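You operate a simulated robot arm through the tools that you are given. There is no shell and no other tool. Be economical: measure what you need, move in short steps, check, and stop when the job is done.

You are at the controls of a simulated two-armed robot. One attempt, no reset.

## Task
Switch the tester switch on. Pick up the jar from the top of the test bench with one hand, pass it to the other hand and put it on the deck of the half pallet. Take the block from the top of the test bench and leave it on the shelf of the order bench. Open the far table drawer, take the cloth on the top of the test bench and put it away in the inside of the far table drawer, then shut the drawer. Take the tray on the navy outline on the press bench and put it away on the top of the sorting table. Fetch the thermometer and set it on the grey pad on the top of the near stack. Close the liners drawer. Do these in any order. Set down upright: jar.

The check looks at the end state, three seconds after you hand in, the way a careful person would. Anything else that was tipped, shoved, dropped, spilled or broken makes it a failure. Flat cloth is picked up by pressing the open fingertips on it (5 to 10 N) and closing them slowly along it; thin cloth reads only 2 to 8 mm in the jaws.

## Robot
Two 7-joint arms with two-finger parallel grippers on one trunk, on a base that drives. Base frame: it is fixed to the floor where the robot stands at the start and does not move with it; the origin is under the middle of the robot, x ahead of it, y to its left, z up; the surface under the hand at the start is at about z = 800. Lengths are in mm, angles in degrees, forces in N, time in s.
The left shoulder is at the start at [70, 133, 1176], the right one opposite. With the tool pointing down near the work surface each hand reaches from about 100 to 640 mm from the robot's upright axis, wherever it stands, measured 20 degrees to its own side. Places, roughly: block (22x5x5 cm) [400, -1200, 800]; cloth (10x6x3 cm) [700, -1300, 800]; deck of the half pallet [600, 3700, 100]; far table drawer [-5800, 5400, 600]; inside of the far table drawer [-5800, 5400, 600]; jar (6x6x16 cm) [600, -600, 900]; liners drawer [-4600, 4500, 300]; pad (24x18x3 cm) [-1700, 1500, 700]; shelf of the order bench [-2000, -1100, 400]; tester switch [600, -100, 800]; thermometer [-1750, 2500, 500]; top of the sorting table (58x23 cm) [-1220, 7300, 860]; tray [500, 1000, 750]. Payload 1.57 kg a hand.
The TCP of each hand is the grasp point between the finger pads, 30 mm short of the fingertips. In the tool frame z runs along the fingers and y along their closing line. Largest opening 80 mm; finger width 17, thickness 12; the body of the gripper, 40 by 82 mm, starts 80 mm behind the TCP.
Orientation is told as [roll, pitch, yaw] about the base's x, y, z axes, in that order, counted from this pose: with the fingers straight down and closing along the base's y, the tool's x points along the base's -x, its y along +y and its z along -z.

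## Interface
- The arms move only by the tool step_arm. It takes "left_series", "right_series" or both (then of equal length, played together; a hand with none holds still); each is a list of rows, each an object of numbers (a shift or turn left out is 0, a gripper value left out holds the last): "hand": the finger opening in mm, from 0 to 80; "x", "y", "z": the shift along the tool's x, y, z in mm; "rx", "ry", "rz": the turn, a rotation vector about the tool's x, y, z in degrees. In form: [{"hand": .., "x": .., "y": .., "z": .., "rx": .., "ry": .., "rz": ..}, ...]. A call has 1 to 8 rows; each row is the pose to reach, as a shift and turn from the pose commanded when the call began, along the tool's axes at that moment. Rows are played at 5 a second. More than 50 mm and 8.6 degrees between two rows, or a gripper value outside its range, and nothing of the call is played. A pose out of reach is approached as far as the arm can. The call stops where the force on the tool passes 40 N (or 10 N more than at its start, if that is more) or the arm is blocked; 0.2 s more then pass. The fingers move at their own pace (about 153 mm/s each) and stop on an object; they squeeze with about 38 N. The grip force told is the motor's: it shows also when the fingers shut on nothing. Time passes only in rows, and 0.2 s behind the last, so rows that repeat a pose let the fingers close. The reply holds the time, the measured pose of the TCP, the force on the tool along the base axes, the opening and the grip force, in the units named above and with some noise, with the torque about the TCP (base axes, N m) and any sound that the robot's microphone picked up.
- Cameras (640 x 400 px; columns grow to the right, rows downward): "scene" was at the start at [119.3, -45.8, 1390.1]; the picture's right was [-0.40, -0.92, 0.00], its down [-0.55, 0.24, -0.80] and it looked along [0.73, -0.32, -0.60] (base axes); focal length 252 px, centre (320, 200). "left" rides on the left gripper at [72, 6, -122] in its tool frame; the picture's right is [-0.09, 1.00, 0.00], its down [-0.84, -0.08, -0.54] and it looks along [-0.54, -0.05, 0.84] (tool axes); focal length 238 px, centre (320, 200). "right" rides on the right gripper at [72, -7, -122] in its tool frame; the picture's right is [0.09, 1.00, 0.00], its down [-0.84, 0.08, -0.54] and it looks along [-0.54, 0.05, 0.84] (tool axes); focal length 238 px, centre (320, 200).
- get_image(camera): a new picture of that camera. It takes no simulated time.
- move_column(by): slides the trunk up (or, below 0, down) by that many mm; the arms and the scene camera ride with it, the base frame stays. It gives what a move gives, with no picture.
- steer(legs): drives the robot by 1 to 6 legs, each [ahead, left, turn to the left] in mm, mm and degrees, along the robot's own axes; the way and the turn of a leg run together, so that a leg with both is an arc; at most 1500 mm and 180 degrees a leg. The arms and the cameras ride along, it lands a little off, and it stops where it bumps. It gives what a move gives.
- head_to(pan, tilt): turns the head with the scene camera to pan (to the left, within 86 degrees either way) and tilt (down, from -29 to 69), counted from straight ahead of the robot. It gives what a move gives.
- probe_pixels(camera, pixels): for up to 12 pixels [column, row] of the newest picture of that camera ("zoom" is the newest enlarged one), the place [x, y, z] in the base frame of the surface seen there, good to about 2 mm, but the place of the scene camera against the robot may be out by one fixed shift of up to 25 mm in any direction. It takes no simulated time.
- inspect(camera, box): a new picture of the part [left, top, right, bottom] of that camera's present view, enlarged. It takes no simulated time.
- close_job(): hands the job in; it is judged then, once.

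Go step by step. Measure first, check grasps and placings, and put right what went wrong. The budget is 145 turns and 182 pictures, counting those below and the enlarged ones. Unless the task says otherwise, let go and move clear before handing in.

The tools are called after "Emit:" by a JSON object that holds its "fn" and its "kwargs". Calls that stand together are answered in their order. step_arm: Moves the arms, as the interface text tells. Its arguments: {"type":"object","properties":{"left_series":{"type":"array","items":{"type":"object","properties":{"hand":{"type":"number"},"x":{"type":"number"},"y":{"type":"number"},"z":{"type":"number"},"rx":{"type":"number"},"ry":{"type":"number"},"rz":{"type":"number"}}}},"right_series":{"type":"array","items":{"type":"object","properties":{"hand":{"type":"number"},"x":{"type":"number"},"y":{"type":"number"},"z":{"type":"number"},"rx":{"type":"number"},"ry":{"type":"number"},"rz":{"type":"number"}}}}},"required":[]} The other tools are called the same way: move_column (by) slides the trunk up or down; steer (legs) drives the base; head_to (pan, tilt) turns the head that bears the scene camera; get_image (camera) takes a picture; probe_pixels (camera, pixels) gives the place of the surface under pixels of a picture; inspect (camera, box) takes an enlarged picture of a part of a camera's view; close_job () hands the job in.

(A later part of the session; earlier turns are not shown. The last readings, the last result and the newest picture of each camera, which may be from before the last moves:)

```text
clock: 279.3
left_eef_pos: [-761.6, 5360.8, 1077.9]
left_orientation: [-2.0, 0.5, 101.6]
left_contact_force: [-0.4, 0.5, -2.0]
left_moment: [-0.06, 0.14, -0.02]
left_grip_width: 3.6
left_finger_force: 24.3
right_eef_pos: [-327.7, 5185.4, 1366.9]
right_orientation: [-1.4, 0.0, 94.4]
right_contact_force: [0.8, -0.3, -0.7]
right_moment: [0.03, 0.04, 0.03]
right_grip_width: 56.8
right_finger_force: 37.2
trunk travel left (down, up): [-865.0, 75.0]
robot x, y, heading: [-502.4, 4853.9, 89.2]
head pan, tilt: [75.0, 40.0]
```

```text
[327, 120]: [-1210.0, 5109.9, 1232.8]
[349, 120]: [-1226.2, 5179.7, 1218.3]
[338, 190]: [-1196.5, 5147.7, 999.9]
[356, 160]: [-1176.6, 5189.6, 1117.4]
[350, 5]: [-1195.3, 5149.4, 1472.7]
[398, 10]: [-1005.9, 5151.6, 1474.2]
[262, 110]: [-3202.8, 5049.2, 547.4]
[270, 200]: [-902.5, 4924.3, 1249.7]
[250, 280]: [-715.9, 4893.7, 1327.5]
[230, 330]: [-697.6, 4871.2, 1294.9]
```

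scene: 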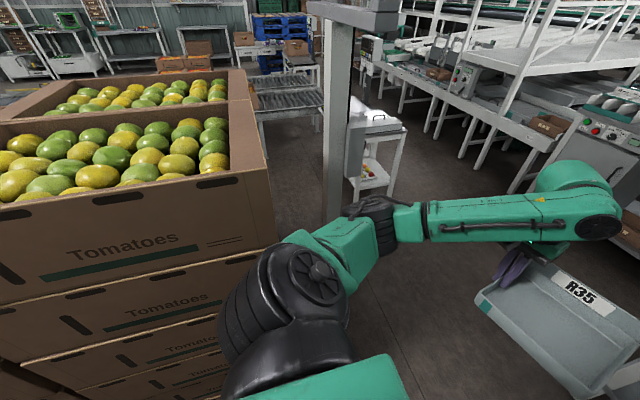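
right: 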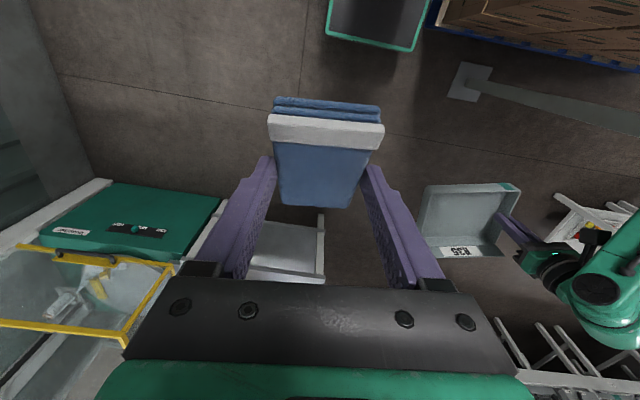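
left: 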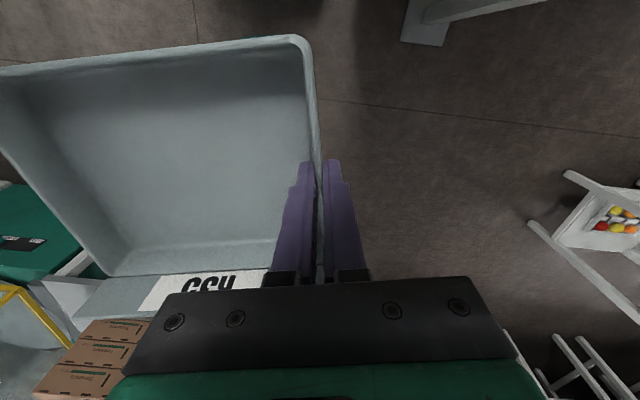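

Emit:
{"fn": "steer", "kwargs": {"legs": [[720, 0, 0], [0, 700, 0]]}}

Emit:
{"fn": "steer", "kwargs": {"legs": [[900, 0, 0]]}}

Emit:
{"fn": "head_to", "kwargs": {"pan": 5, "tilt": 35}}

Emit:
{"fn": "get_image", "kwargs": {"camera": "scene"}}

```text
clock: 286.7
left_eef_pos: [-1448.7, 6105.7, 1077.0]
left_orientation: [-1.8, 0.4, 100.8]
left_contact_force: [-0.2, -0.1, -1.0]
left_moment: [-0.06, 0.16, 0.02]
left_grip_width: 3.4
left_finger_force: 24.0
right_eef_pos: [-1016.6, 5925.2, 1366.6]
right_orientation: [-1.3, 0.0, 93.6]
right_contact_force: [-0.7, -0.9, -0.8]
right_moment: [0.02, 0.01, -0.02]
right_grip_width: 56.7
right_finger_force: 38.7
trunk travel left (down, up): [-865.0, 75.0]
robot x, y, heading: [-1197.5, 5589.8, 88.2]
head pan, tilt: [75.0, 40.0]
```

```text
clock: 291.4
left_eef_pos: [-1415.6, 7009.8, 1078.1]
left_orientation: [-1.9, 0.4, 100.3]
left_contact_force: [0.1, 0.2, -1.9]
left_moment: [-0.02, 0.14, 0.01]
left_grip_width: 3.3
left_finger_force: 24.4
right_eef_pos: [-987.7, 6823.6, 1366.2]
right_orientation: [-1.3, -0.2, 93.2]
right_contact_force: [0.0, -0.4, -1.0]
right_moment: [-0.03, -0.01, 0.01]
right_grip_width: 56.6
right_finger_force: 37.8
trunk travel left (down, up): [-865.0, 75.0]
robot x, y, heading: [-1170.1, 6499.2, 88.1]
head pan, tilt: [75.0, 40.0]
```

```text
clock: 292.9
left_eef_pos: [-1414.9, 7010.0, 1077.0]
left_orientation: [-1.9, 0.4, 100.3]
left_contact_force: [-0.8, 0.2, -1.6]
left_moment: [-0.03, 0.11, 0.01]
left_grip_width: 3.4
left_finger_force: 24.3
right_eef_pos: [-986.6, 6826.6, 1365.0]
right_orientation: [-1.2, 0.0, 93.2]
right_contact_force: [-0.8, -0.5, -1.0]
right_moment: [-0.02, -0.01, 0.01]
right_grip_width: 56.7
right_finger_force: 38.0
trunk travel left (down, up): [-865.0, 75.0]
robot x, y, heading: [-1170.2, 6498.4, 87.8]
head pan, tilt: [5.0, 35.0]
```

```text
70 pictures are left
```

scene: 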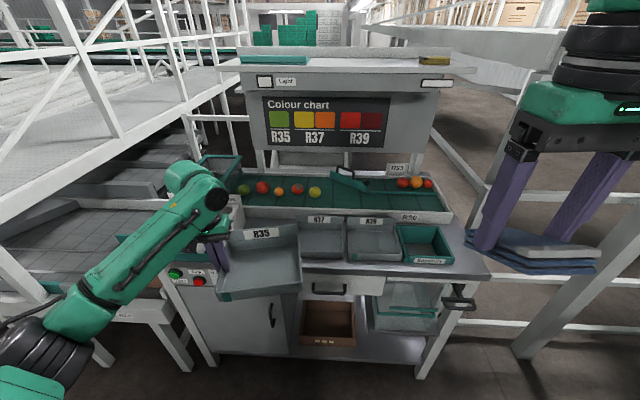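

Emit:
{"fn": "probe_pixels", "kwargs": {"camera": "scene", "pixels": [[303, 262], [342, 258], [300, 228], [349, 262], [330, 265], [455, 262], [235, 200], [260, 205], [300, 208], [275, 270], [480, 275], [320, 250]]}}

Emit:
{"fn": "get_image", "kwargs": {"camera": "left"}}

Emit:
{"fn": "inspect", "kwargs": {"camera": "scene", "box": [180, 150, 480, 300]}}

```text
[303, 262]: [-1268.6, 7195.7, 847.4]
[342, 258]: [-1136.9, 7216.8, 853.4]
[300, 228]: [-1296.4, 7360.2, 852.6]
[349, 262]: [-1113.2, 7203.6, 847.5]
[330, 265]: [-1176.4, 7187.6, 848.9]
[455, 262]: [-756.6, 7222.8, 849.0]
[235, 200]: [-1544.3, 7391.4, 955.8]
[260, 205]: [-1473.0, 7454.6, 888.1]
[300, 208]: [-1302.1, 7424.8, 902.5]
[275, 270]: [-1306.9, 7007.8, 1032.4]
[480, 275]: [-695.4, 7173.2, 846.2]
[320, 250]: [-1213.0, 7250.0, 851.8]
```

```text
69 pictures are left
```

left: 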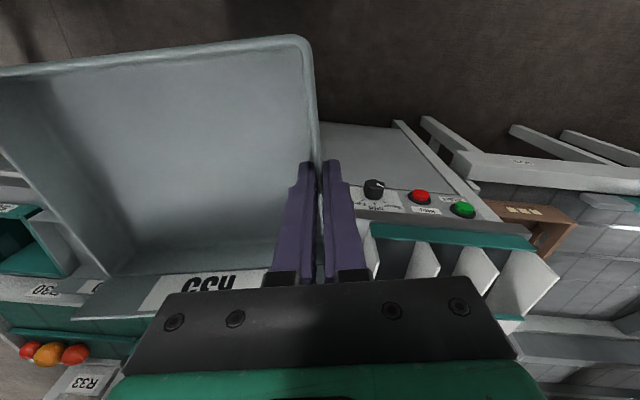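

```text
2.13 times, centred on (330, 225) of scene
```

zoom: 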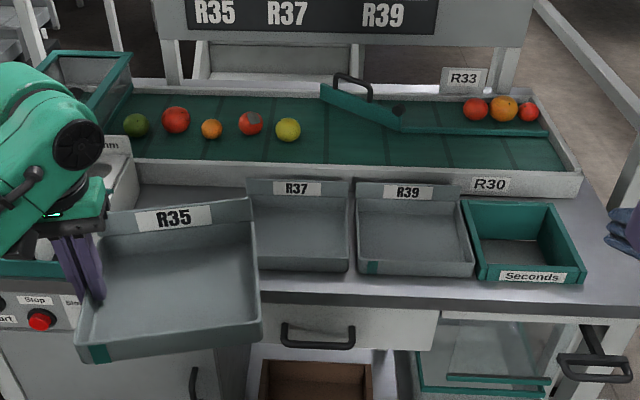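

Emit:
{"fn": "probe_pixels", "kwargs": {"camera": "left", "pixels": [[375, 245], [372, 265], [415, 262], [470, 255], [372, 228], [520, 240], [40, 260], [75, 290], [345, 150], [372, 187], [550, 275], [480, 268]]}}

Emit:
{"fn": "inspect", "kwargs": {"camera": "left", "box": [300, 130, 580, 330]}}

```text
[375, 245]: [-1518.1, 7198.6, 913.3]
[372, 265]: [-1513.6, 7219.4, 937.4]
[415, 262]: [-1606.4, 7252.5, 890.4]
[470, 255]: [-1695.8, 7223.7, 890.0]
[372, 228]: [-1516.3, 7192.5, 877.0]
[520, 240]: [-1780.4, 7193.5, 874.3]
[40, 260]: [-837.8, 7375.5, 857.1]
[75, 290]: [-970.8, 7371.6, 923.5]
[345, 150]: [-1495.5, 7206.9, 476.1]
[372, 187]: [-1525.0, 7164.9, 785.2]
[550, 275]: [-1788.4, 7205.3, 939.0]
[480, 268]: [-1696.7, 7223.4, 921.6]
```

```text
2.00 times, centred on (440, 230) of left
```

zoom: 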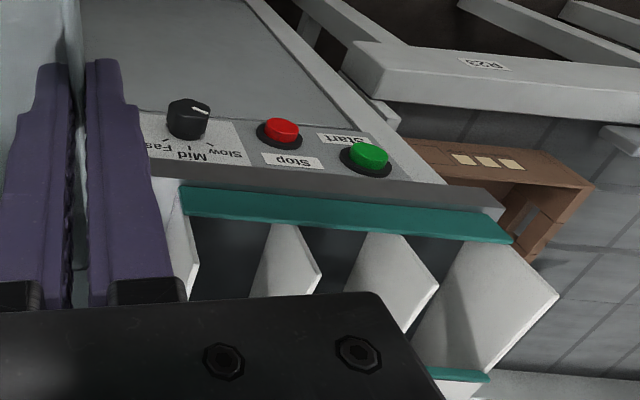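

Slot for R35: compartment box ends at x≈−1513, R37 starts ≈−1305; target TCP ≈ [−1481, 7290] with the tray squared. Straightening the tray and driving in.

Emit:
{"fn": "step_arm", "kwargs": {"left_series": [{"rz": 3.5, "rx": -0.7}, {"rz": 7.5, "rx": -1.4}, {"rz": 11.3, "rx": -1.9}]}}

Emit:
{"fn": "steer", "kwargs": {"legs": [[260, 62, 2.2]]}}

Emit:
{"fn": "get_image", "kwargs": {"camera": "left"}}

Emit:
{"fn": "get_image", "kwargs": {"camera": "scene"}}

```text
clock: 293.7
left_eef_pos: [-1416.6, 7011.1, 1077.2]
left_orientation: [0.0, 0.1, 89.0]
left_contact_force: [-0.1, 0.0, -1.9]
left_moment: [0.02, 0.15, -0.03]
left_grip_width: 3.4
left_finger_force: 24.7
right_eef_pos: [-987.8, 6826.3, 1367.6]
right_orientation: [-1.2, 0.1, 93.2]
right_contact_force: [0.1, -0.5, -0.6]
right_moment: [-0.03, 0.01, 0.01]
right_grip_width: 56.7
right_finger_force: 37.0
trunk travel left (down, up): [-865.0, 75.0]
robot x, y, heading: [-1170.9, 6499.6, 87.9]
head pan, tilt: [5.0, 35.0]
```

```text
clock: 295.6
left_eef_pos: [-1486.6, 7271.6, 1078.9]
left_orientation: [0.0, 0.1, 90.9]
left_contact_force: [0.3, -0.3, -2.2]
left_moment: [-0.01, 0.11, -0.01]
left_grip_width: 3.7
left_finger_force: 24.5
right_eef_pos: [-1052.2, 7100.9, 1367.5]
right_orientation: [-1.3, -0.2, 95.2]
right_contact_force: [0.9, -0.1, 0.2]
right_moment: [0.01, -0.03, 0.0]
right_grip_width: 56.6
right_finger_force: 38.3
trunk travel left (down, up): [-865.0, 75.0]
robot x, y, heading: [-1227.6, 6769.4, 89.9]
head pan, tilt: [5.0, 35.0]
```

```text
66 pictures are left
```

left: 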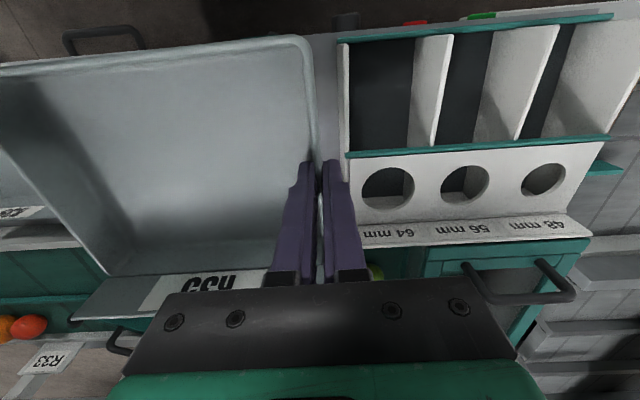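

```text
65 pictures are left
```

scene: 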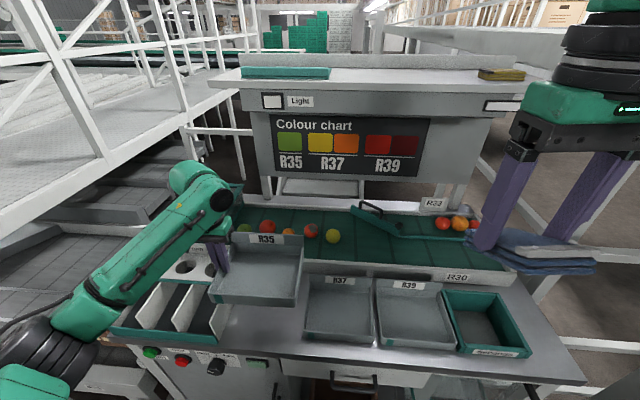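

Emit:
{"fn": "probe_pixels", "kwargs": {"camera": "left", "pixels": [[343, 45], [344, 90], [347, 153], [355, 190], [368, 243], [440, 45], [400, 150], [400, 225], [330, 60], [325, 100], [380, 270]]}}

Emit:
{"fn": "probe_pixels", "kwargs": {"camera": "scene", "pixels": [[307, 330], [308, 285], [372, 335], [373, 290], [307, 345], [300, 262], [260, 320], [305, 275], [240, 335], [322, 335]]}}

```text
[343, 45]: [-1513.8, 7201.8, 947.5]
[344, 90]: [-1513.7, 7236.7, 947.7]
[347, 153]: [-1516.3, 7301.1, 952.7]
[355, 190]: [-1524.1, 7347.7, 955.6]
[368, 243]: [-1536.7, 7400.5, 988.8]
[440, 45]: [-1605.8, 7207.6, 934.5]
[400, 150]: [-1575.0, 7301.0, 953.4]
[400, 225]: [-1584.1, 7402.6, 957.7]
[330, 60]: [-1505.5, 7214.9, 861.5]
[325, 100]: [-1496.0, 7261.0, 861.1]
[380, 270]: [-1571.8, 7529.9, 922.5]
```

```text
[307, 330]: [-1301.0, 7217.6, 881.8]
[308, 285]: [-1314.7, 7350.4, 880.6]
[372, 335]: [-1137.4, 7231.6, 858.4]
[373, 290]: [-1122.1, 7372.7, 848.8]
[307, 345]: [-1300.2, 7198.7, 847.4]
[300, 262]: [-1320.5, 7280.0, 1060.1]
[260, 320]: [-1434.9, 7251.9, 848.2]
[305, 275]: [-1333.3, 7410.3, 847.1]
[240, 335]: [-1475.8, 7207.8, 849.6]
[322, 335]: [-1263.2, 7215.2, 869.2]
```

Emit:
{"fn": "get_image", "kwargs": {"camera": "right"}}

Emit:
{"fn": "inspect", "kwargs": {"camera": "scene", "box": [200, 220, 390, 370]}}

```text
64 pictures are left
```

right: 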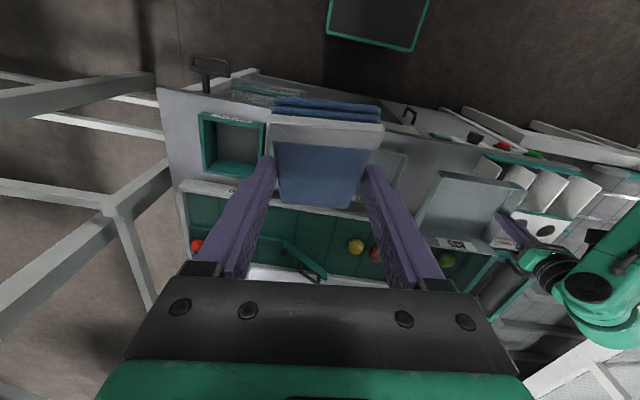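

```text
2.67 times, centred on (295, 295) of scene
```

zoom: 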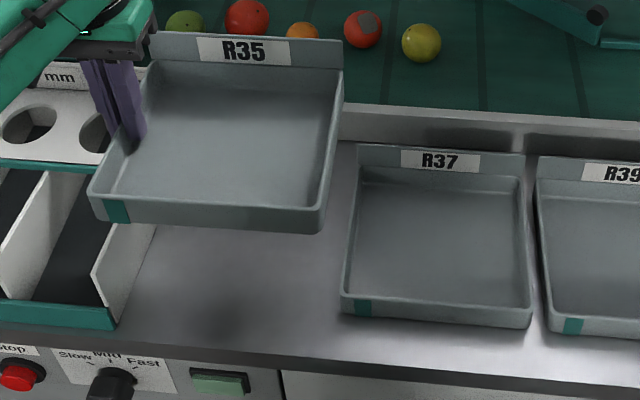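

Emit:
{"fn": "probe_pixels", "kwargs": {"camera": "zoom", "pixels": [[347, 296], [360, 152], [522, 165], [525, 320], [363, 180], [110, 245], [135, 262], [100, 270], [120, 310], [352, 240]]}}

Emit:
{"fn": "probe_pixels", "kwargs": {"camera": "right", "pixels": [[406, 152], [404, 165], [398, 185], [388, 152], [395, 170]]}}

```text
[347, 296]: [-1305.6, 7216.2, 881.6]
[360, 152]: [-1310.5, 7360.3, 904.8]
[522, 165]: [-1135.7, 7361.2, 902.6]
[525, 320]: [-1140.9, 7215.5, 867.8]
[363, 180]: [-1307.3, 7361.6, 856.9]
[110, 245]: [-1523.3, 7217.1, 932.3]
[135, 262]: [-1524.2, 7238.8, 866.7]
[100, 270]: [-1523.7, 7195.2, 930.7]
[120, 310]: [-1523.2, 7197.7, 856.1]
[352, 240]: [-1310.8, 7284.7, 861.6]
```

```text
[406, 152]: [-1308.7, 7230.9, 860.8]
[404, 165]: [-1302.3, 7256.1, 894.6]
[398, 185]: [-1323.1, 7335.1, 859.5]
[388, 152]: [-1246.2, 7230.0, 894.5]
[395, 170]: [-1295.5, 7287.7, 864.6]
```

Slot is −1514..−1302 (212 mm) for a 175 mm tray panel; target TCP [−1482.5, 7290]. Shifting and lowering to ~15 mm above the table.

Emit:
{"fn": "step_arm", "kwargs": {"left_series": [{"x": -9, "y": -2, "rz": 1.5}, {"x": -18, "y": -4, "rz": 1.5}, {"x": -18, "y": -4, "z": 40, "rz": 1.5}, {"x": -18, "y": -4, "z": 80, "rz": 1.5}, {"x": -18, "y": -4, "z": 110, "rz": 1.5}, {"x": -18, "y": -4, "z": 110, "rz": 1.5}]}}

Emit:
{"fn": "get_image", "kwargs": {"camera": "left"}}

Emit:
{"fn": "inspect", "kwargs": {"camera": "scene", "box": [200, 220, 390, 370]}}

```text
clock: 297.0
left_eef_pos: [-1483.9, 7289.0, 967.6]
left_orientation: [-0.1, 0.2, 89.3]
left_contact_force: [-0.3, 0.5, -1.1]
left_moment: [0.02, 0.15, 0.01]
left_grip_width: 3.6
left_finger_force: 24.2
right_eef_pos: [-1054.1, 7102.5, 1366.6]
right_orientation: [-1.4, 0.0, 95.1]
right_contact_force: [-0.5, -0.1, -0.6]
right_moment: [0.01, 0.02, 0.04]
right_grip_width: 56.9
right_finger_force: 38.0
trunk travel left (down, up): [-865.0, 75.0]
robot x, y, heading: [-1226.6, 6768.4, 90.0]
head pan, tilt: [5.0, 35.0]
```

```text
62 pictures are left
```

left: 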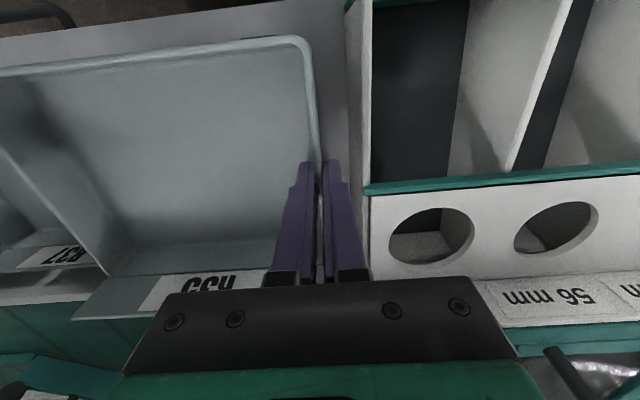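

```text
2.67 times, centred on (295, 295) of scene
```

zoom: 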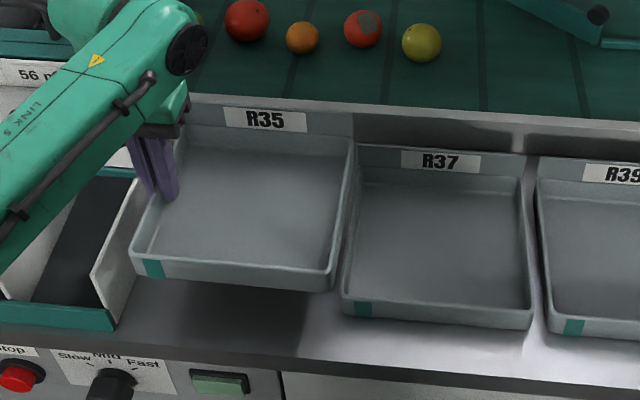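

Emit:
{"fn": "probe_pixels", "kwargs": {"camera": "zoom", "pixels": [[348, 125], [195, 108], [345, 150], [135, 245], [330, 272], [362, 155], [347, 296]]}}

Emit:
{"fn": "probe_pixels", "kwargs": {"camera": "left", "pixels": [[75, 312], [98, 262], [345, 150], [365, 188], [372, 150]]}}

```text
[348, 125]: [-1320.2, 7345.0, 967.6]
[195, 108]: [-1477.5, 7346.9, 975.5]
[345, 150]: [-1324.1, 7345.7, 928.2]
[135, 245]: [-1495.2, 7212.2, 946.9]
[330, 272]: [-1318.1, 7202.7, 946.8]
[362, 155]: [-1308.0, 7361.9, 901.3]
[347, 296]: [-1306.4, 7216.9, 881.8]
```

```text
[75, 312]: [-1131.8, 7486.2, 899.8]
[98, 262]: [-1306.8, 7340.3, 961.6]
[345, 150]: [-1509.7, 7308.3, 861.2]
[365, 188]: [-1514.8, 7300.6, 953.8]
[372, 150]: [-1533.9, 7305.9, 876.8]
```

Gaps are ~10 mm to R37 and ~15 mm outside the finger. Lowering the rest of the way.

Emit:
{"fn": "step_arm", "kwargs": {"left_series": [{"z": 20, "y": 2}, {"z": 40, "y": 2}, {"z": 56, "y": 2}, {"z": 62, "y": 2}, {"z": 65, "y": 2}, {"z": 67, "y": 2}]}}

Emit:
{"fn": "inspect", "kwargs": {"camera": "scene", "box": [200, 220, 390, 370]}}

```text
clock: 298.4
left_eef_pos: [-1486.9, 7290.6, 900.1]
left_orientation: [0.0, 0.2, 89.4]
left_contact_force: [-0.4, 0.2, -0.1]
left_moment: [0.14, 0.01, 0.02]
left_grip_width: 3.7
left_finger_force: 24.9
right_eef_pos: [-1053.9, 7103.0, 1367.1]
right_orientation: [-1.2, -0.1, 95.1]
right_contact_force: [0.2, 0.7, -0.3]
right_moment: [0.01, 0.01, 0.0]
right_grip_width: 56.8
right_finger_force: 38.2
trunk travel left (down, up): [-865.0, 75.0]
robot x, y, heading: [-1219.9, 6764.8, 89.9]
head pan, tilt: [5.0, 35.0]
```

```text
2.67 times, centred on (295, 295) of scene
```

zoom: 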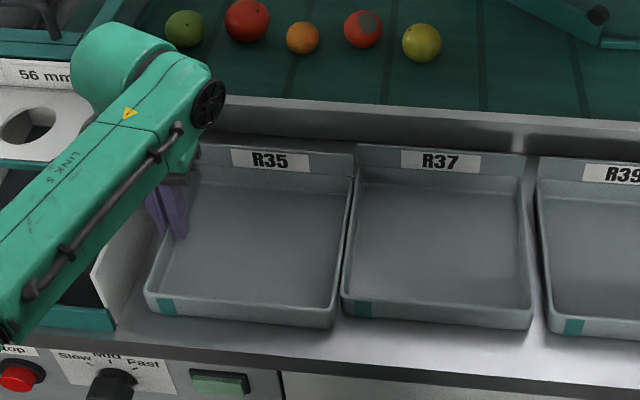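

The tray is touching down in line with R37. Lowering 2 mm more, opening slightly (16 mm) and rising.

Emit:
{"fn": "step_arm", "kwargs": {"left_series": [{"z": 2}, {"z": 2, "hand": 16}, {"z": 2, "hand": 16}, {"z": 0, "hand": 16}, {"z": -30, "hand": 16}, {"z": -70, "hand": 16}, {"z": -115, "hand": 16}, {"z": -160, "hand": 16}]}}

Emit:
{"fn": "inspect", "kwargs": {"camera": "scene", "box": [200, 220, 390, 370]}}

```text
clock: 300.2
left_eef_pos: [-1484.6, 7288.6, 1058.2]
left_orientation: [0.0, 0.2, 89.4]
left_contact_force: [0.7, -0.4, 0.2]
left_moment: [-0.04, -0.01, 0.01]
left_grip_width: 16.2
left_finger_force: 0.0
right_eef_pos: [-1054.8, 7101.7, 1367.3]
right_orientation: [-1.3, 0.0, 95.0]
right_contact_force: [0.2, -0.9, -0.4]
right_moment: [0.04, -0.02, 0.0]
right_grip_width: 56.8
right_finger_force: 37.8
trunk travel left (down, up): [-865.0, 75.0]
robot x, y, heading: [-1228.1, 6768.9, 90.1]
head pan, tilt: [5.0, 35.0]
```

```text
2.67 times, centred on (295, 295) of scene
```

zoom: 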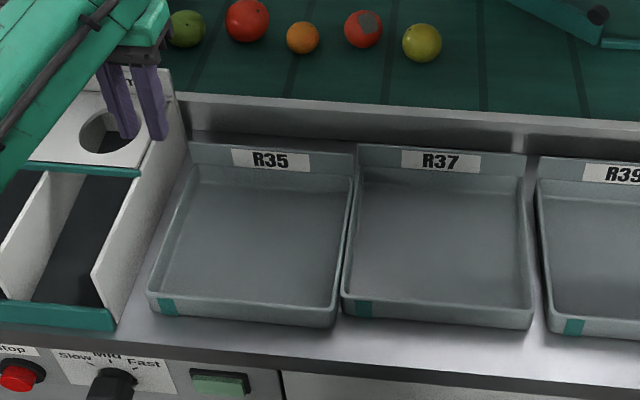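

Tray R35 is set in its slot. I must be economical now: backing off, turning west and looking toward the far table and drawers.

Emit:
{"fn": "steer", "kwargs": {"legs": [[-600, 0, 0], [0, 0, 90]]}}

Emit:
{"fn": "head_to", "kwargs": {"pan": 10, "tilt": 14}}

Emit:
{"fn": "get_image", "kwargs": {"camera": "scene"}}

```text
clock: 307.3
left_eef_pos: [-1759.3, 5934.7, 1058.2]
left_orientation: [0.0, 0.2, 176.2]
left_contact_force: [0.0, -0.1, -1.4]
left_moment: [-0.01, 0.0, 0.0]
left_grip_width: 15.7
left_finger_force: 0.0
right_eef_pos: [-1550.1, 6354.3, 1366.6]
right_orientation: [-1.3, 0.0, -178.1]
right_contact_force: [0.1, -0.9, 0.8]
right_moment: [0.0, 0.02, -0.01]
right_grip_width: 56.8
right_finger_force: 37.8
trunk travel left (down, up): [-865.0, 75.0]
robot x, y, heading: [-1224.4, 6162.7, 176.6]
head pan, tilt: [5.0, 35.0]
```

```text
clock: 308.1
left_eef_pos: [-1761.2, 5935.5, 1058.8]
left_orientation: [0.1, 0.2, 176.3]
left_contact_force: [-0.6, -0.1, -0.7]
left_moment: [0.01, -0.01, 0.03]
left_grip_width: 15.8
left_finger_force: 0.0
right_eef_pos: [-1551.0, 6354.5, 1367.0]
right_orientation: [-1.3, 0.0, -178.1]
right_contact_force: [-0.8, 0.0, -0.6]
right_moment: [0.0, 0.02, -0.01]
right_grip_width: 56.5
right_finger_force: 38.1
trunk travel left (down, up): [-865.0, 75.0]
robot x, y, heading: [-1225.9, 6166.3, 176.8]
head pan, tilt: [10.0, 14.0]
```

```text
58 pictures are left
```

scene: 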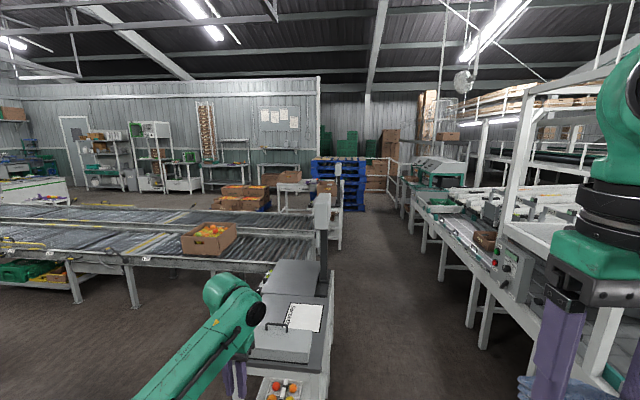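

Emit:
{"fn": "probe_pixels", "kwargs": {"camera": "scene", "pixels": [[330, 285], [335, 240], [470, 300], [430, 240], [400, 205], [340, 215], [290, 187], [225, 172], [300, 215], [180, 183], [150, 185], [350, 260]]}}

Emit:
{"fn": "inspect", "kwargs": {"camera": "scene", "box": [60, 100, 410, 240]}}

```text
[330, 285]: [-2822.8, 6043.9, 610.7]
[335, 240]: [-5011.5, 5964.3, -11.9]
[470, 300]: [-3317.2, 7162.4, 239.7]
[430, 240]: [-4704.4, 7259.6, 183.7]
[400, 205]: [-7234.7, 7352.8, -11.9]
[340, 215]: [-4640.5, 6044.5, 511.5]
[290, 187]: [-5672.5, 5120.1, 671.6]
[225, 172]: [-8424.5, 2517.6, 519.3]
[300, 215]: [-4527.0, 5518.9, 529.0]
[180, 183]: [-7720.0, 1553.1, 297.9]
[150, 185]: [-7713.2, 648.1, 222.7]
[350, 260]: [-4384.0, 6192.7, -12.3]
```

```text
1.83 times, centred on (235, 170) of scene
```

zoom: 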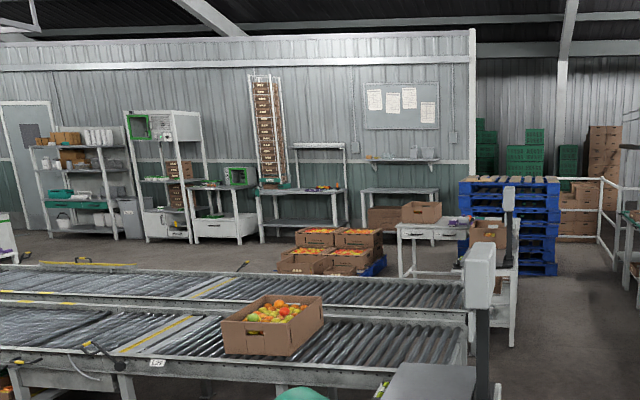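

The far table with drawers is at ~[−5670,5120–5400]. I'll take the aisle at y≈6550 west to x≈−5000, then look.

Emit:
{"fn": "steer", "kwargs": {"legs": [[0, -390, 3.0], [1400, 0, 0], [1400, 0, 0], [1000, 0, 0]]}}

Emit:
{"fn": "head_to", "kwargs": {"pan": 40, "tilt": 22}}

Emit:
{"fn": "get_image", "kwargs": {"camera": "scene"}}

Emit:
{"fn": "probe_pixels", "kwargs": {"camera": "scene", "pixels": [[320, 200], [250, 200], [400, 200], [200, 250], [320, 280], [450, 250], [150, 200], [320, 350], [380, 240], [280, 240], [500, 220], [100, 250]]}}

```text
clock: 328.6
left_eef_pos: [-5532.9, 6441.4, 1059.2]
left_orientation: [-0.2, 0.2, 178.5]
left_contact_force: [0.2, -0.2, -0.3]
left_moment: [-0.02, -0.01, 0.04]
left_grip_width: 16.1
left_finger_force: 0.0
right_eef_pos: [-5337.7, 6867.5, 1367.1]
right_orientation: [-1.2, 0.0, -176.0]
right_contact_force: [0.2, -0.3, -0.1]
right_moment: [-0.01, -0.02, 0.02]
right_grip_width: 56.8
right_finger_force: 37.6
trunk travel left (down, up): [-865.0, 75.0]
robot x, y, heading: [-5011.5, 6689.1, 178.8]
head pan, tilt: [10.0, 14.0]
```

```text
clock: 329.5
left_eef_pos: [-5534.6, 6441.5, 1056.7]
left_orientation: [0.1, 0.1, 178.4]
left_contact_force: [0.6, -0.3, -0.6]
left_moment: [0.02, 0.04, 0.03]
left_grip_width: 16.0
left_finger_force: 0.0
right_eef_pos: [-5338.8, 6867.3, 1366.2]
right_orientation: [-1.3, -0.1, -175.9]
right_contact_force: [0.4, 0.0, -0.1]
right_moment: [0.01, 0.05, 0.02]
right_grip_width: 56.8
right_finger_force: 37.8
trunk travel left (down, up): [-865.0, 75.0]
robot x, y, heading: [-5009.4, 6689.7, 178.4]
head pan, tilt: [40.0, 22.0]
```

```text
56 pictures are left
```

scene: 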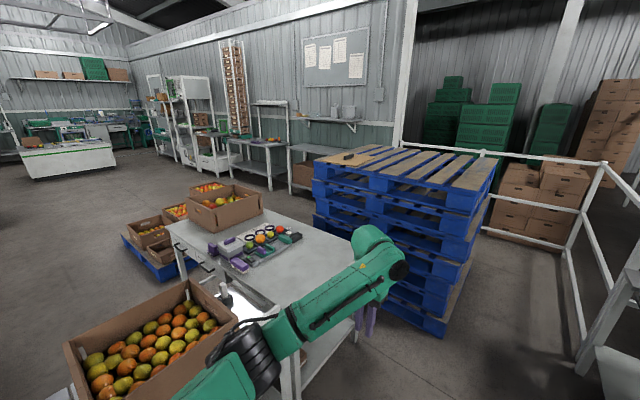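

```text
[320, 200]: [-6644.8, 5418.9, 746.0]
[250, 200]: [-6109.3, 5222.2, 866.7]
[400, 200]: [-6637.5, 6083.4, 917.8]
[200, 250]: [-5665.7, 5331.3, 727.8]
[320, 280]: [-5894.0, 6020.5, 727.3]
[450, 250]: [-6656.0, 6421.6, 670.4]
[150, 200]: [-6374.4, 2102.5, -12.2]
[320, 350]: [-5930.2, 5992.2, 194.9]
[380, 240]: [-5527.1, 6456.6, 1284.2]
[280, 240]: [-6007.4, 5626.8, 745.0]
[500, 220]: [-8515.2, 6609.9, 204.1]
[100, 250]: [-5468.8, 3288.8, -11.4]
```

Emit:
{"fn": "probe_pixels", "kwargs": {"camera": "scene", "pixels": [[70, 345], [190, 282], [237, 318], [160, 370], [208, 266], [240, 298], [175, 232], [283, 325], [225, 290], [262, 345]]}}

Emit:
{"fn": "inspect", "kwargs": {"camera": "scene", "box": [150, 200, 330, 380]}}

```text
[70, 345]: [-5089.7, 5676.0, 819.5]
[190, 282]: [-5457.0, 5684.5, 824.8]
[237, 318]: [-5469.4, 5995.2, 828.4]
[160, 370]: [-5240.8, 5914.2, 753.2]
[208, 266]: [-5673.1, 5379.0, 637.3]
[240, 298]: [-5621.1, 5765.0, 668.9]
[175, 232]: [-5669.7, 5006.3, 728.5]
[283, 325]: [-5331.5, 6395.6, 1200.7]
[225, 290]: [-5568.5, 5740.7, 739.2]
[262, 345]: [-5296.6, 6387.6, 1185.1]
```

```text
2.22 times, centred on (240, 290) of scene
```

zoom: 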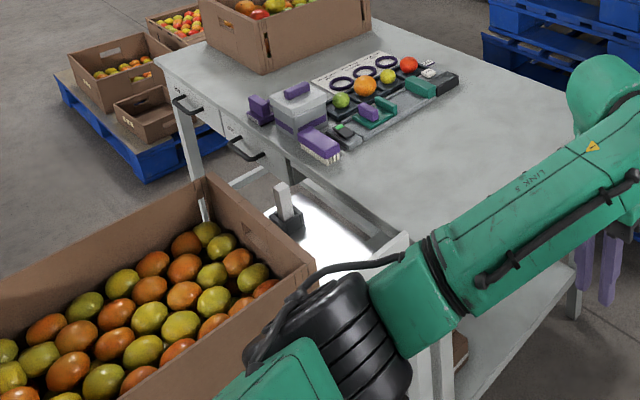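

The drawer fronts face +x behind a station I can't pass, so I must come round from the south, along the aisle between the stacks and the conveyors; the thermometer lies on that way. Backing east and facing south.

Emit:
{"fn": "steer", "kwargs": {"legs": [[-1400, 0, 0], [-1400, 0, 0], [-530, 0, 0], [0, 0, 91]]}}

Emit:
{"fn": "head_to", "kwargs": {"pan": -8, "tilt": 16}}

Emit:
{"fn": "get_image", "kwargs": {"camera": "scene"}}

Emit:
{"fn": "probe_pixels", "kwargs": {"camera": "scene", "pixels": [[320, 380], [320, 300], [320, 250], [250, 250], [400, 250], [450, 300], [200, 300], [300, 210], [350, 210], [400, 200], [250, 200], [480, 250]]}}

```text
clock: 349.5
left_eef_pos: [-1445.3, 6082.7, 1057.8]
left_orientation: [0.0, 0.2, -90.8]
left_contact_force: [-0.2, -0.2, -0.5]
left_moment: [0.0, 0.0, 0.0]
left_grip_width: 15.8
left_finger_force: 0.0
right_eef_pos: [-1874.0, 6270.1, 1368.1]
right_orientation: [-1.3, -0.1, -85.2]
right_contact_force: [0.1, 0.2, -0.3]
right_moment: [0.02, 0.0, 0.01]
right_grip_width: 56.8
right_finger_force: 37.9
trunk travel left (down, up): [-865.0, 75.0]
robot x, y, heading: [-1701.6, 6602.9, -90.5]
head pan, tilt: [40.0, 22.0]
```

```text
clock: 350.6
left_eef_pos: [-1444.0, 6082.4, 1057.3]
left_orientation: [0.0, 0.2, -90.9]
left_contact_force: [-0.1, -0.8, -0.2]
left_moment: [0.01, -0.02, 0.0]
left_grip_width: 16.1
left_finger_force: 0.0
right_eef_pos: [-1874.9, 6270.4, 1367.1]
right_orientation: [-1.2, -0.1, -85.1]
right_contact_force: [-1.2, 0.1, -0.4]
right_moment: [-0.01, 0.0, 0.0]
right_grip_width: 56.7
right_finger_force: 37.3
trunk travel left (down, up): [-865.0, 75.0]
robot x, y, heading: [-1701.1, 6602.7, -90.5]
head pan, tilt: [-8.0, 16.0]
```

```text
54 pictures are left
```

scene: 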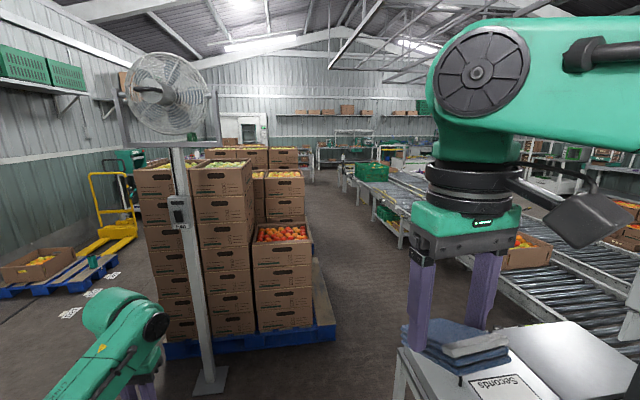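

```text
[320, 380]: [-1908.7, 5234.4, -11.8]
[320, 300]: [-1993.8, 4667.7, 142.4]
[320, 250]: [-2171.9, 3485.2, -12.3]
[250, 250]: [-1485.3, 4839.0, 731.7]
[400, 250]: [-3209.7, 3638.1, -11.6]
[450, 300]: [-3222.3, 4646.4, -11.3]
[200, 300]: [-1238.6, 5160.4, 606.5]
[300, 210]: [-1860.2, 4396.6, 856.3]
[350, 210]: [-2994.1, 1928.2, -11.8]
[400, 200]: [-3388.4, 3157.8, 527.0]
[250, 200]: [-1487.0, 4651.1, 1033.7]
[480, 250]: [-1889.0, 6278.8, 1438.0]
```

The aisle (x −2000..−3390) runs south. Tucking the left hand in, passing between trolley and stack, then south toward the thermometer.

Emit:
{"fn": "step_arm", "kwargs": {"left_series": [{"x": 40}, {"x": 80}, {"x": 120}, {"x": 160}, {"x": 200}, {"x": 230}]}}

Emit:
{"fn": "steer", "kwargs": {"legs": [[1250, 0, 0], [0, -950, 0], [1300, 0, 0], [800, 0, 0]]}}

Emit:
{"fn": "head_to", "kwargs": {"pan": 40, "tilt": 25}}

Emit:
{"fn": "get_image", "kwargs": {"camera": "scene"}}

Emit:
{"fn": "head_to", "kwargs": {"pan": -10, "tilt": 15}}

Emit:
{"fn": "get_image", "kwargs": {"camera": "scene"}}

```text
clock: 352.0
left_eef_pos: [-1439.6, 6269.3, 1059.4]
left_orientation: [0.0, 0.4, -90.8]
left_contact_force: [-0.4, 0.6, -0.5]
left_moment: [0.01, -0.02, 0.01]
left_grip_width: 16.1
left_finger_force: 0.0
left hand out of reach, approached as far as the arm can: row 5, 6
right_eef_pos: [-1876.1, 6269.5, 1366.4]
right_orientation: [-1.2, 0.0, -85.2]
right_contact_force: [-0.4, 0.0, 0.3]
right_moment: [0.02, -0.01, 0.0]
right_grip_width: 56.6
right_finger_force: 37.9
trunk travel left (down, up): [-865.0, 75.0]
robot x, y, heading: [-1703.8, 6603.2, -90.3]
head pan, tilt: [-8.0, 16.0]
```

```text
clock: 372.7
left_eef_pos: [-2462.5, 3008.1, 1061.1]
left_orientation: [0.0, 0.2, -91.5]
left_contact_force: [0.2, 0.8, 0.0]
left_moment: [-0.02, 0.03, -0.01]
left_grip_width: 15.8
left_finger_force: 0.0
right_eef_pos: [-2897.3, 3014.0, 1368.1]
right_orientation: [-1.3, -0.1, -85.9]
right_contact_force: [0.1, -0.1, -1.3]
right_moment: [-0.03, 0.02, -0.01]
right_grip_width: 56.8
right_finger_force: 37.7
trunk travel left (down, up): [-865.0, 75.0]
robot x, y, heading: [-2724.0, 3345.6, -91.3]
head pan, tilt: [-8.0, 16.0]
```

```text
clock: 373.9
left_eef_pos: [-2463.5, 3007.5, 1060.0]
left_orientation: [0.0, 0.4, -91.6]
left_contact_force: [0.3, 0.2, -0.8]
left_moment: [-0.01, 0.01, -0.04]
left_grip_width: 16.0
left_finger_force: 0.1
right_eef_pos: [-2898.4, 3012.3, 1367.4]
right_orientation: [-1.3, -0.1, -85.8]
right_contact_force: [0.1, 0.5, -0.9]
right_moment: [0.0, 0.01, 0.0]
right_grip_width: 56.7
right_finger_force: 38.1
trunk travel left (down, up): [-865.0, 75.0]
robot x, y, heading: [-2717.1, 3343.2, -91.2]
head pan, tilt: [40.0, 25.0]
```

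```text
53 pictures are left
```

scene: 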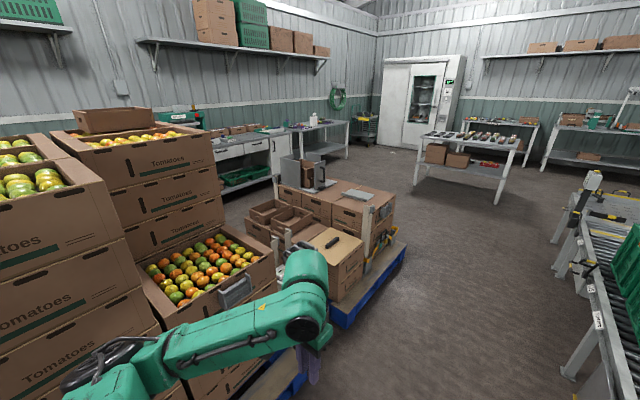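

```text
clock: 375.0
left_eef_pos: [-2463.2, 3006.3, 1060.5]
left_orientation: [0.0, 0.3, -91.5]
left_contact_force: [-0.2, -0.3, 1.0]
left_moment: [0.03, -0.01, 0.0]
left_grip_width: 16.1
left_finger_force: 0.1
right_eef_pos: [-2898.1, 3012.6, 1366.5]
right_orientation: [-1.4, -0.1, -85.9]
right_contact_force: [0.3, -0.5, -1.4]
right_moment: [-0.01, 0.01, 0.01]
right_grip_width: 56.4
right_finger_force: 38.0
trunk travel left (down, up): [-865.0, 75.0]
robot x, y, heading: [-2721.0, 3345.2, -91.5]
head pan, tilt: [-10.0, 15.0]
```

```text
52 pictures are left
```

scene: 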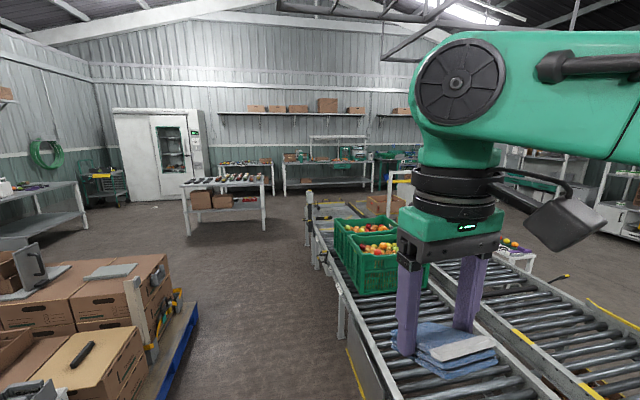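

Emit:
{"fn": "probe_pixels", "kwargs": {"camera": "scene", "pixels": [[82, 353], [74, 363], [92, 346], [110, 270], [90, 272], [130, 268], [130, 325], [145, 355], [192, 320], [165, 385], [30, 270], [60, 360]]}}

Emit:
{"fn": "inspect", "kwargs": {"camera": "scene", "box": [0, 230, 210, 400]}}

```text
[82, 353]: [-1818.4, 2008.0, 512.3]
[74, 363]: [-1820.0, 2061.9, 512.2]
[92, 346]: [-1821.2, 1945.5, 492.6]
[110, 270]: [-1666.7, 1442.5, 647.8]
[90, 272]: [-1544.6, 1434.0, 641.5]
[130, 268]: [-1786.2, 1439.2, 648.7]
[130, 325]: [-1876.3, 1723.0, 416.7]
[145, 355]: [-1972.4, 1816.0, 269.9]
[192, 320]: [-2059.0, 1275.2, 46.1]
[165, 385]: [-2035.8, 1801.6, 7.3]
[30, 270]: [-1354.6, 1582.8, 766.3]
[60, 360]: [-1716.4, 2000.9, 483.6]
```

```text
2.35 times, centred on (105, 315) of scene
```

zoom: 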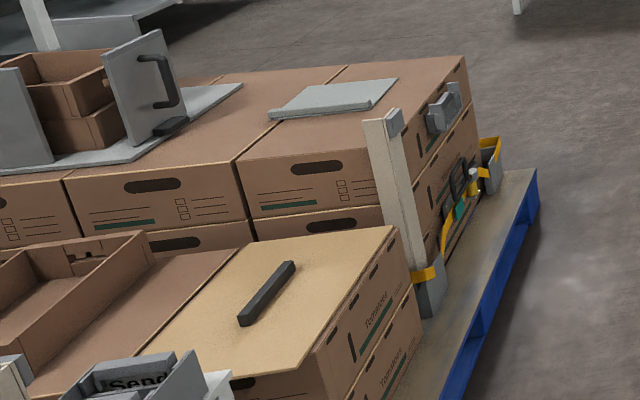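

The grey pad is at ~[−1667,1440,648+]. Something labelled sits lower left (zoom (130,380)); I'll look there for the thermometer at [−1750,2500,500].

Emit:
{"fn": "head_to", "kwargs": {"pan": 48, "tilt": 35}}

Emit:
{"fn": "inspect", "kwargs": {"camera": "scene", "box": [170, 80, 470, 290]}}

Emit:
{"fn": "get_image", "kwargs": {"camera": "left"}}

```text
clock: 376.3
left_eef_pos: [-2462.4, 3007.2, 1059.6]
left_orientation: [0.0, 0.2, -91.5]
left_contact_force: [-0.3, 0.5, -0.7]
left_moment: [0.0, 0.0, -0.02]
left_grip_width: 15.8
left_finger_force: 0.0
right_eef_pos: [-2898.2, 3011.1, 1366.8]
right_orientation: [-1.2, 0.0, -85.9]
right_contact_force: [0.6, 0.2, -0.8]
right_moment: [-0.01, 0.0, -0.02]
right_grip_width: 56.7
right_finger_force: 37.9
trunk travel left (down, up): [-865.0, 75.0]
robot x, y, heading: [-2724.0, 3343.2, -91.1]
head pan, tilt: [48.0, 35.0]
```

```text
1.90 times, centred on (320, 185) of scene
```

zoom: 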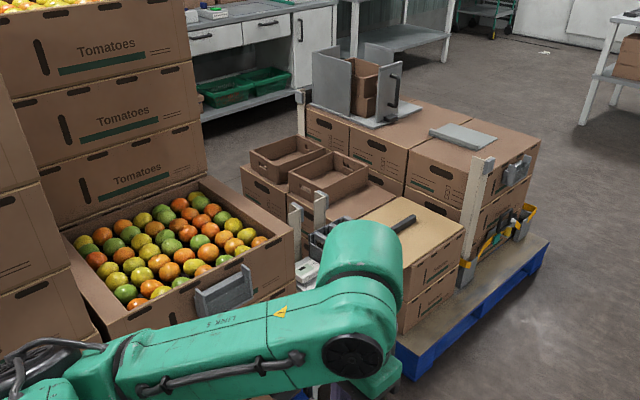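

```text
49 pictures are left
```

left: 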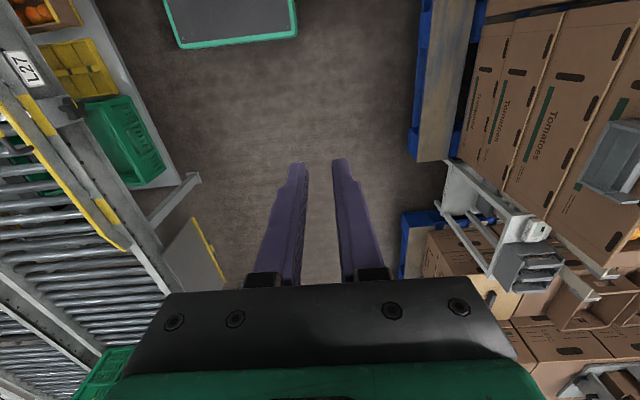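

Emit:
{"fn": "inspect", "kwargs": {"camera": "left", "box": [430, 150, 640, 300]}}

Emit:
{"fn": "probe_pixels", "kwargs": {"camera": "left", "pixels": [[535, 230], [528, 262], [470, 215], [455, 190], [530, 280], [485, 295], [410, 220], [545, 240], [430, 160], [520, 250]]}}

```text
2.67 times, centred on (535, 225) of left
```

zoom: 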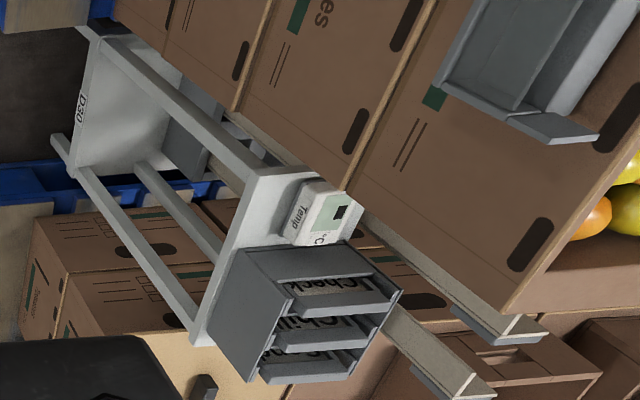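

```text
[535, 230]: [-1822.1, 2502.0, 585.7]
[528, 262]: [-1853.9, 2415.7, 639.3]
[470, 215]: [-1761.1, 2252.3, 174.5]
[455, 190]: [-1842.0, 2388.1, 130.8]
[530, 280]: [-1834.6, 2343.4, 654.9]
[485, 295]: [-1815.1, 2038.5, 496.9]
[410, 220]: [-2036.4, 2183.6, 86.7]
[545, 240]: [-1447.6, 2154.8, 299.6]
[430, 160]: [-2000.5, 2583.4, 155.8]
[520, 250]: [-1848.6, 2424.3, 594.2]
```

The white "Temp °C" device on the small stand at ≈[−1822,2502,586] is the thermometer. Driving round to face it from the west and lowering the trunk.

Emit:
{"fn": "steer", "kwargs": {"legs": [[1100, 0, 0], [0, 0, 91.3], [330, 0, 0]]}}

Emit:
{"fn": "move_column", "kwargs": {"by": -310}}

Emit:
{"fn": "head_to", "kwargs": {"pan": 22, "tilt": 45}}

Emit:
{"fn": "get_image", "kwargs": {"camera": "left"}}

Emit:
{"fn": "get_image", "kwargs": {"camera": "scene"}}

```text
clock: 387.7
left_eef_pos: [-2099.9, 2540.6, 1060.8]
left_orientation: [0.0, 0.2, 2.5]
left_contact_force: [-0.8, -0.6, -0.5]
left_moment: [0.01, -0.01, 0.0]
left_grip_width: 16.5
left_finger_force: 0.1
right_eef_pos: [-2076.3, 2106.8, 1367.0]
right_orientation: [-1.4, -0.3, 8.1]
right_contact_force: [-0.4, -0.7, -0.1]
right_moment: [0.01, -0.03, 0.02]
right_grip_width: 57.0
right_finger_force: 38.2
trunk travel left (down, up): [-865.0, 75.0]
robot x, y, heading: [-2417.6, 2257.5, 2.8]
head pan, tilt: [48.0, 35.0]
```

```text
clock: 390.7
left_eef_pos: [-2098.3, 2540.4, 751.1]
left_orientation: [0.0, 0.3, 2.5]
left_contact_force: [-0.4, -0.2, -0.6]
left_moment: [-0.01, 0.0, 0.03]
left_grip_width: 15.9
left_finger_force: 0.0
right_eef_pos: [-2072.0, 2106.8, 1056.8]
right_orientation: [-1.3, -0.2, 8.1]
right_contact_force: [-0.6, -0.7, 0.0]
right_moment: [0.05, 0.01, 0.02]
right_grip_width: 56.8
right_finger_force: 38.2
trunk travel left (down, up): [-555.0, 385.0]
robot x, y, heading: [-2414.2, 2257.3, 3.2]
head pan, tilt: [48.0, 35.0]
```

```text
clock: 391.6
left_eef_pos: [-2098.2, 2540.7, 750.7]
left_orientation: [0.0, 0.3, 2.5]
left_contact_force: [0.0, -0.6, 0.5]
left_moment: [0.0, -0.04, 0.01]
left_grip_width: 16.0
left_finger_force: 0.1
right_eef_pos: [-2073.2, 2106.6, 1057.2]
right_orientation: [-1.3, -0.1, 8.2]
right_contact_force: [-0.8, 0.5, 0.1]
right_moment: [-0.01, 0.02, -0.01]
right_grip_width: 56.8
right_finger_force: 38.2
trunk travel left (down, up): [-555.0, 385.0]
robot x, y, heading: [-2412.4, 2261.6, 2.7]
head pan, tilt: [22.0, 45.0]
```

```text
47 pictures are left
```

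left: 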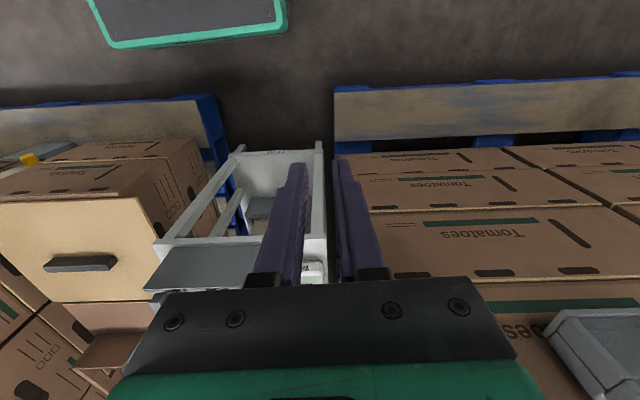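

```text
46 pictures are left
```

scene: 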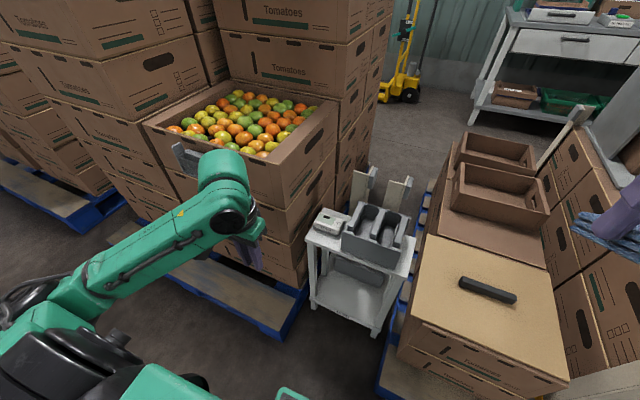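

Emit:
{"fn": "inspect", "kwargs": {"camera": "scene", "box": [285, 190, 425, 280]}}

Emit:
{"fn": "probe_pixels", "kwargs": {"camera": "zoom", "pixels": [[155, 95], [285, 135], [165, 180], [265, 210], [220, 150], [140, 180], [250, 195], [110, 215], [300, 190], [180, 120], [240, 180], [215, 195]]}}

```text
4.44 times, centred on (355, 235) of scene
```

zoom: 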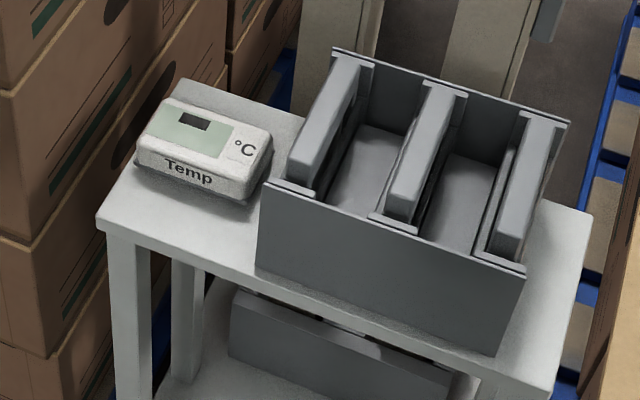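

```text
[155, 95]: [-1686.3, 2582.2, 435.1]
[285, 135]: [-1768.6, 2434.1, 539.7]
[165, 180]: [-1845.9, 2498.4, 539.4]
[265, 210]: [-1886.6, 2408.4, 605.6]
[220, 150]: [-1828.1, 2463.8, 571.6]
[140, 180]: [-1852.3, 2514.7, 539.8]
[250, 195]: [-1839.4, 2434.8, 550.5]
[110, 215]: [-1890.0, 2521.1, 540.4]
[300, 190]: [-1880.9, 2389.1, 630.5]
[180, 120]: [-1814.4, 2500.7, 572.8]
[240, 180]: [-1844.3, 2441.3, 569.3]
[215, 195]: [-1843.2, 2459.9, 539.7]
```

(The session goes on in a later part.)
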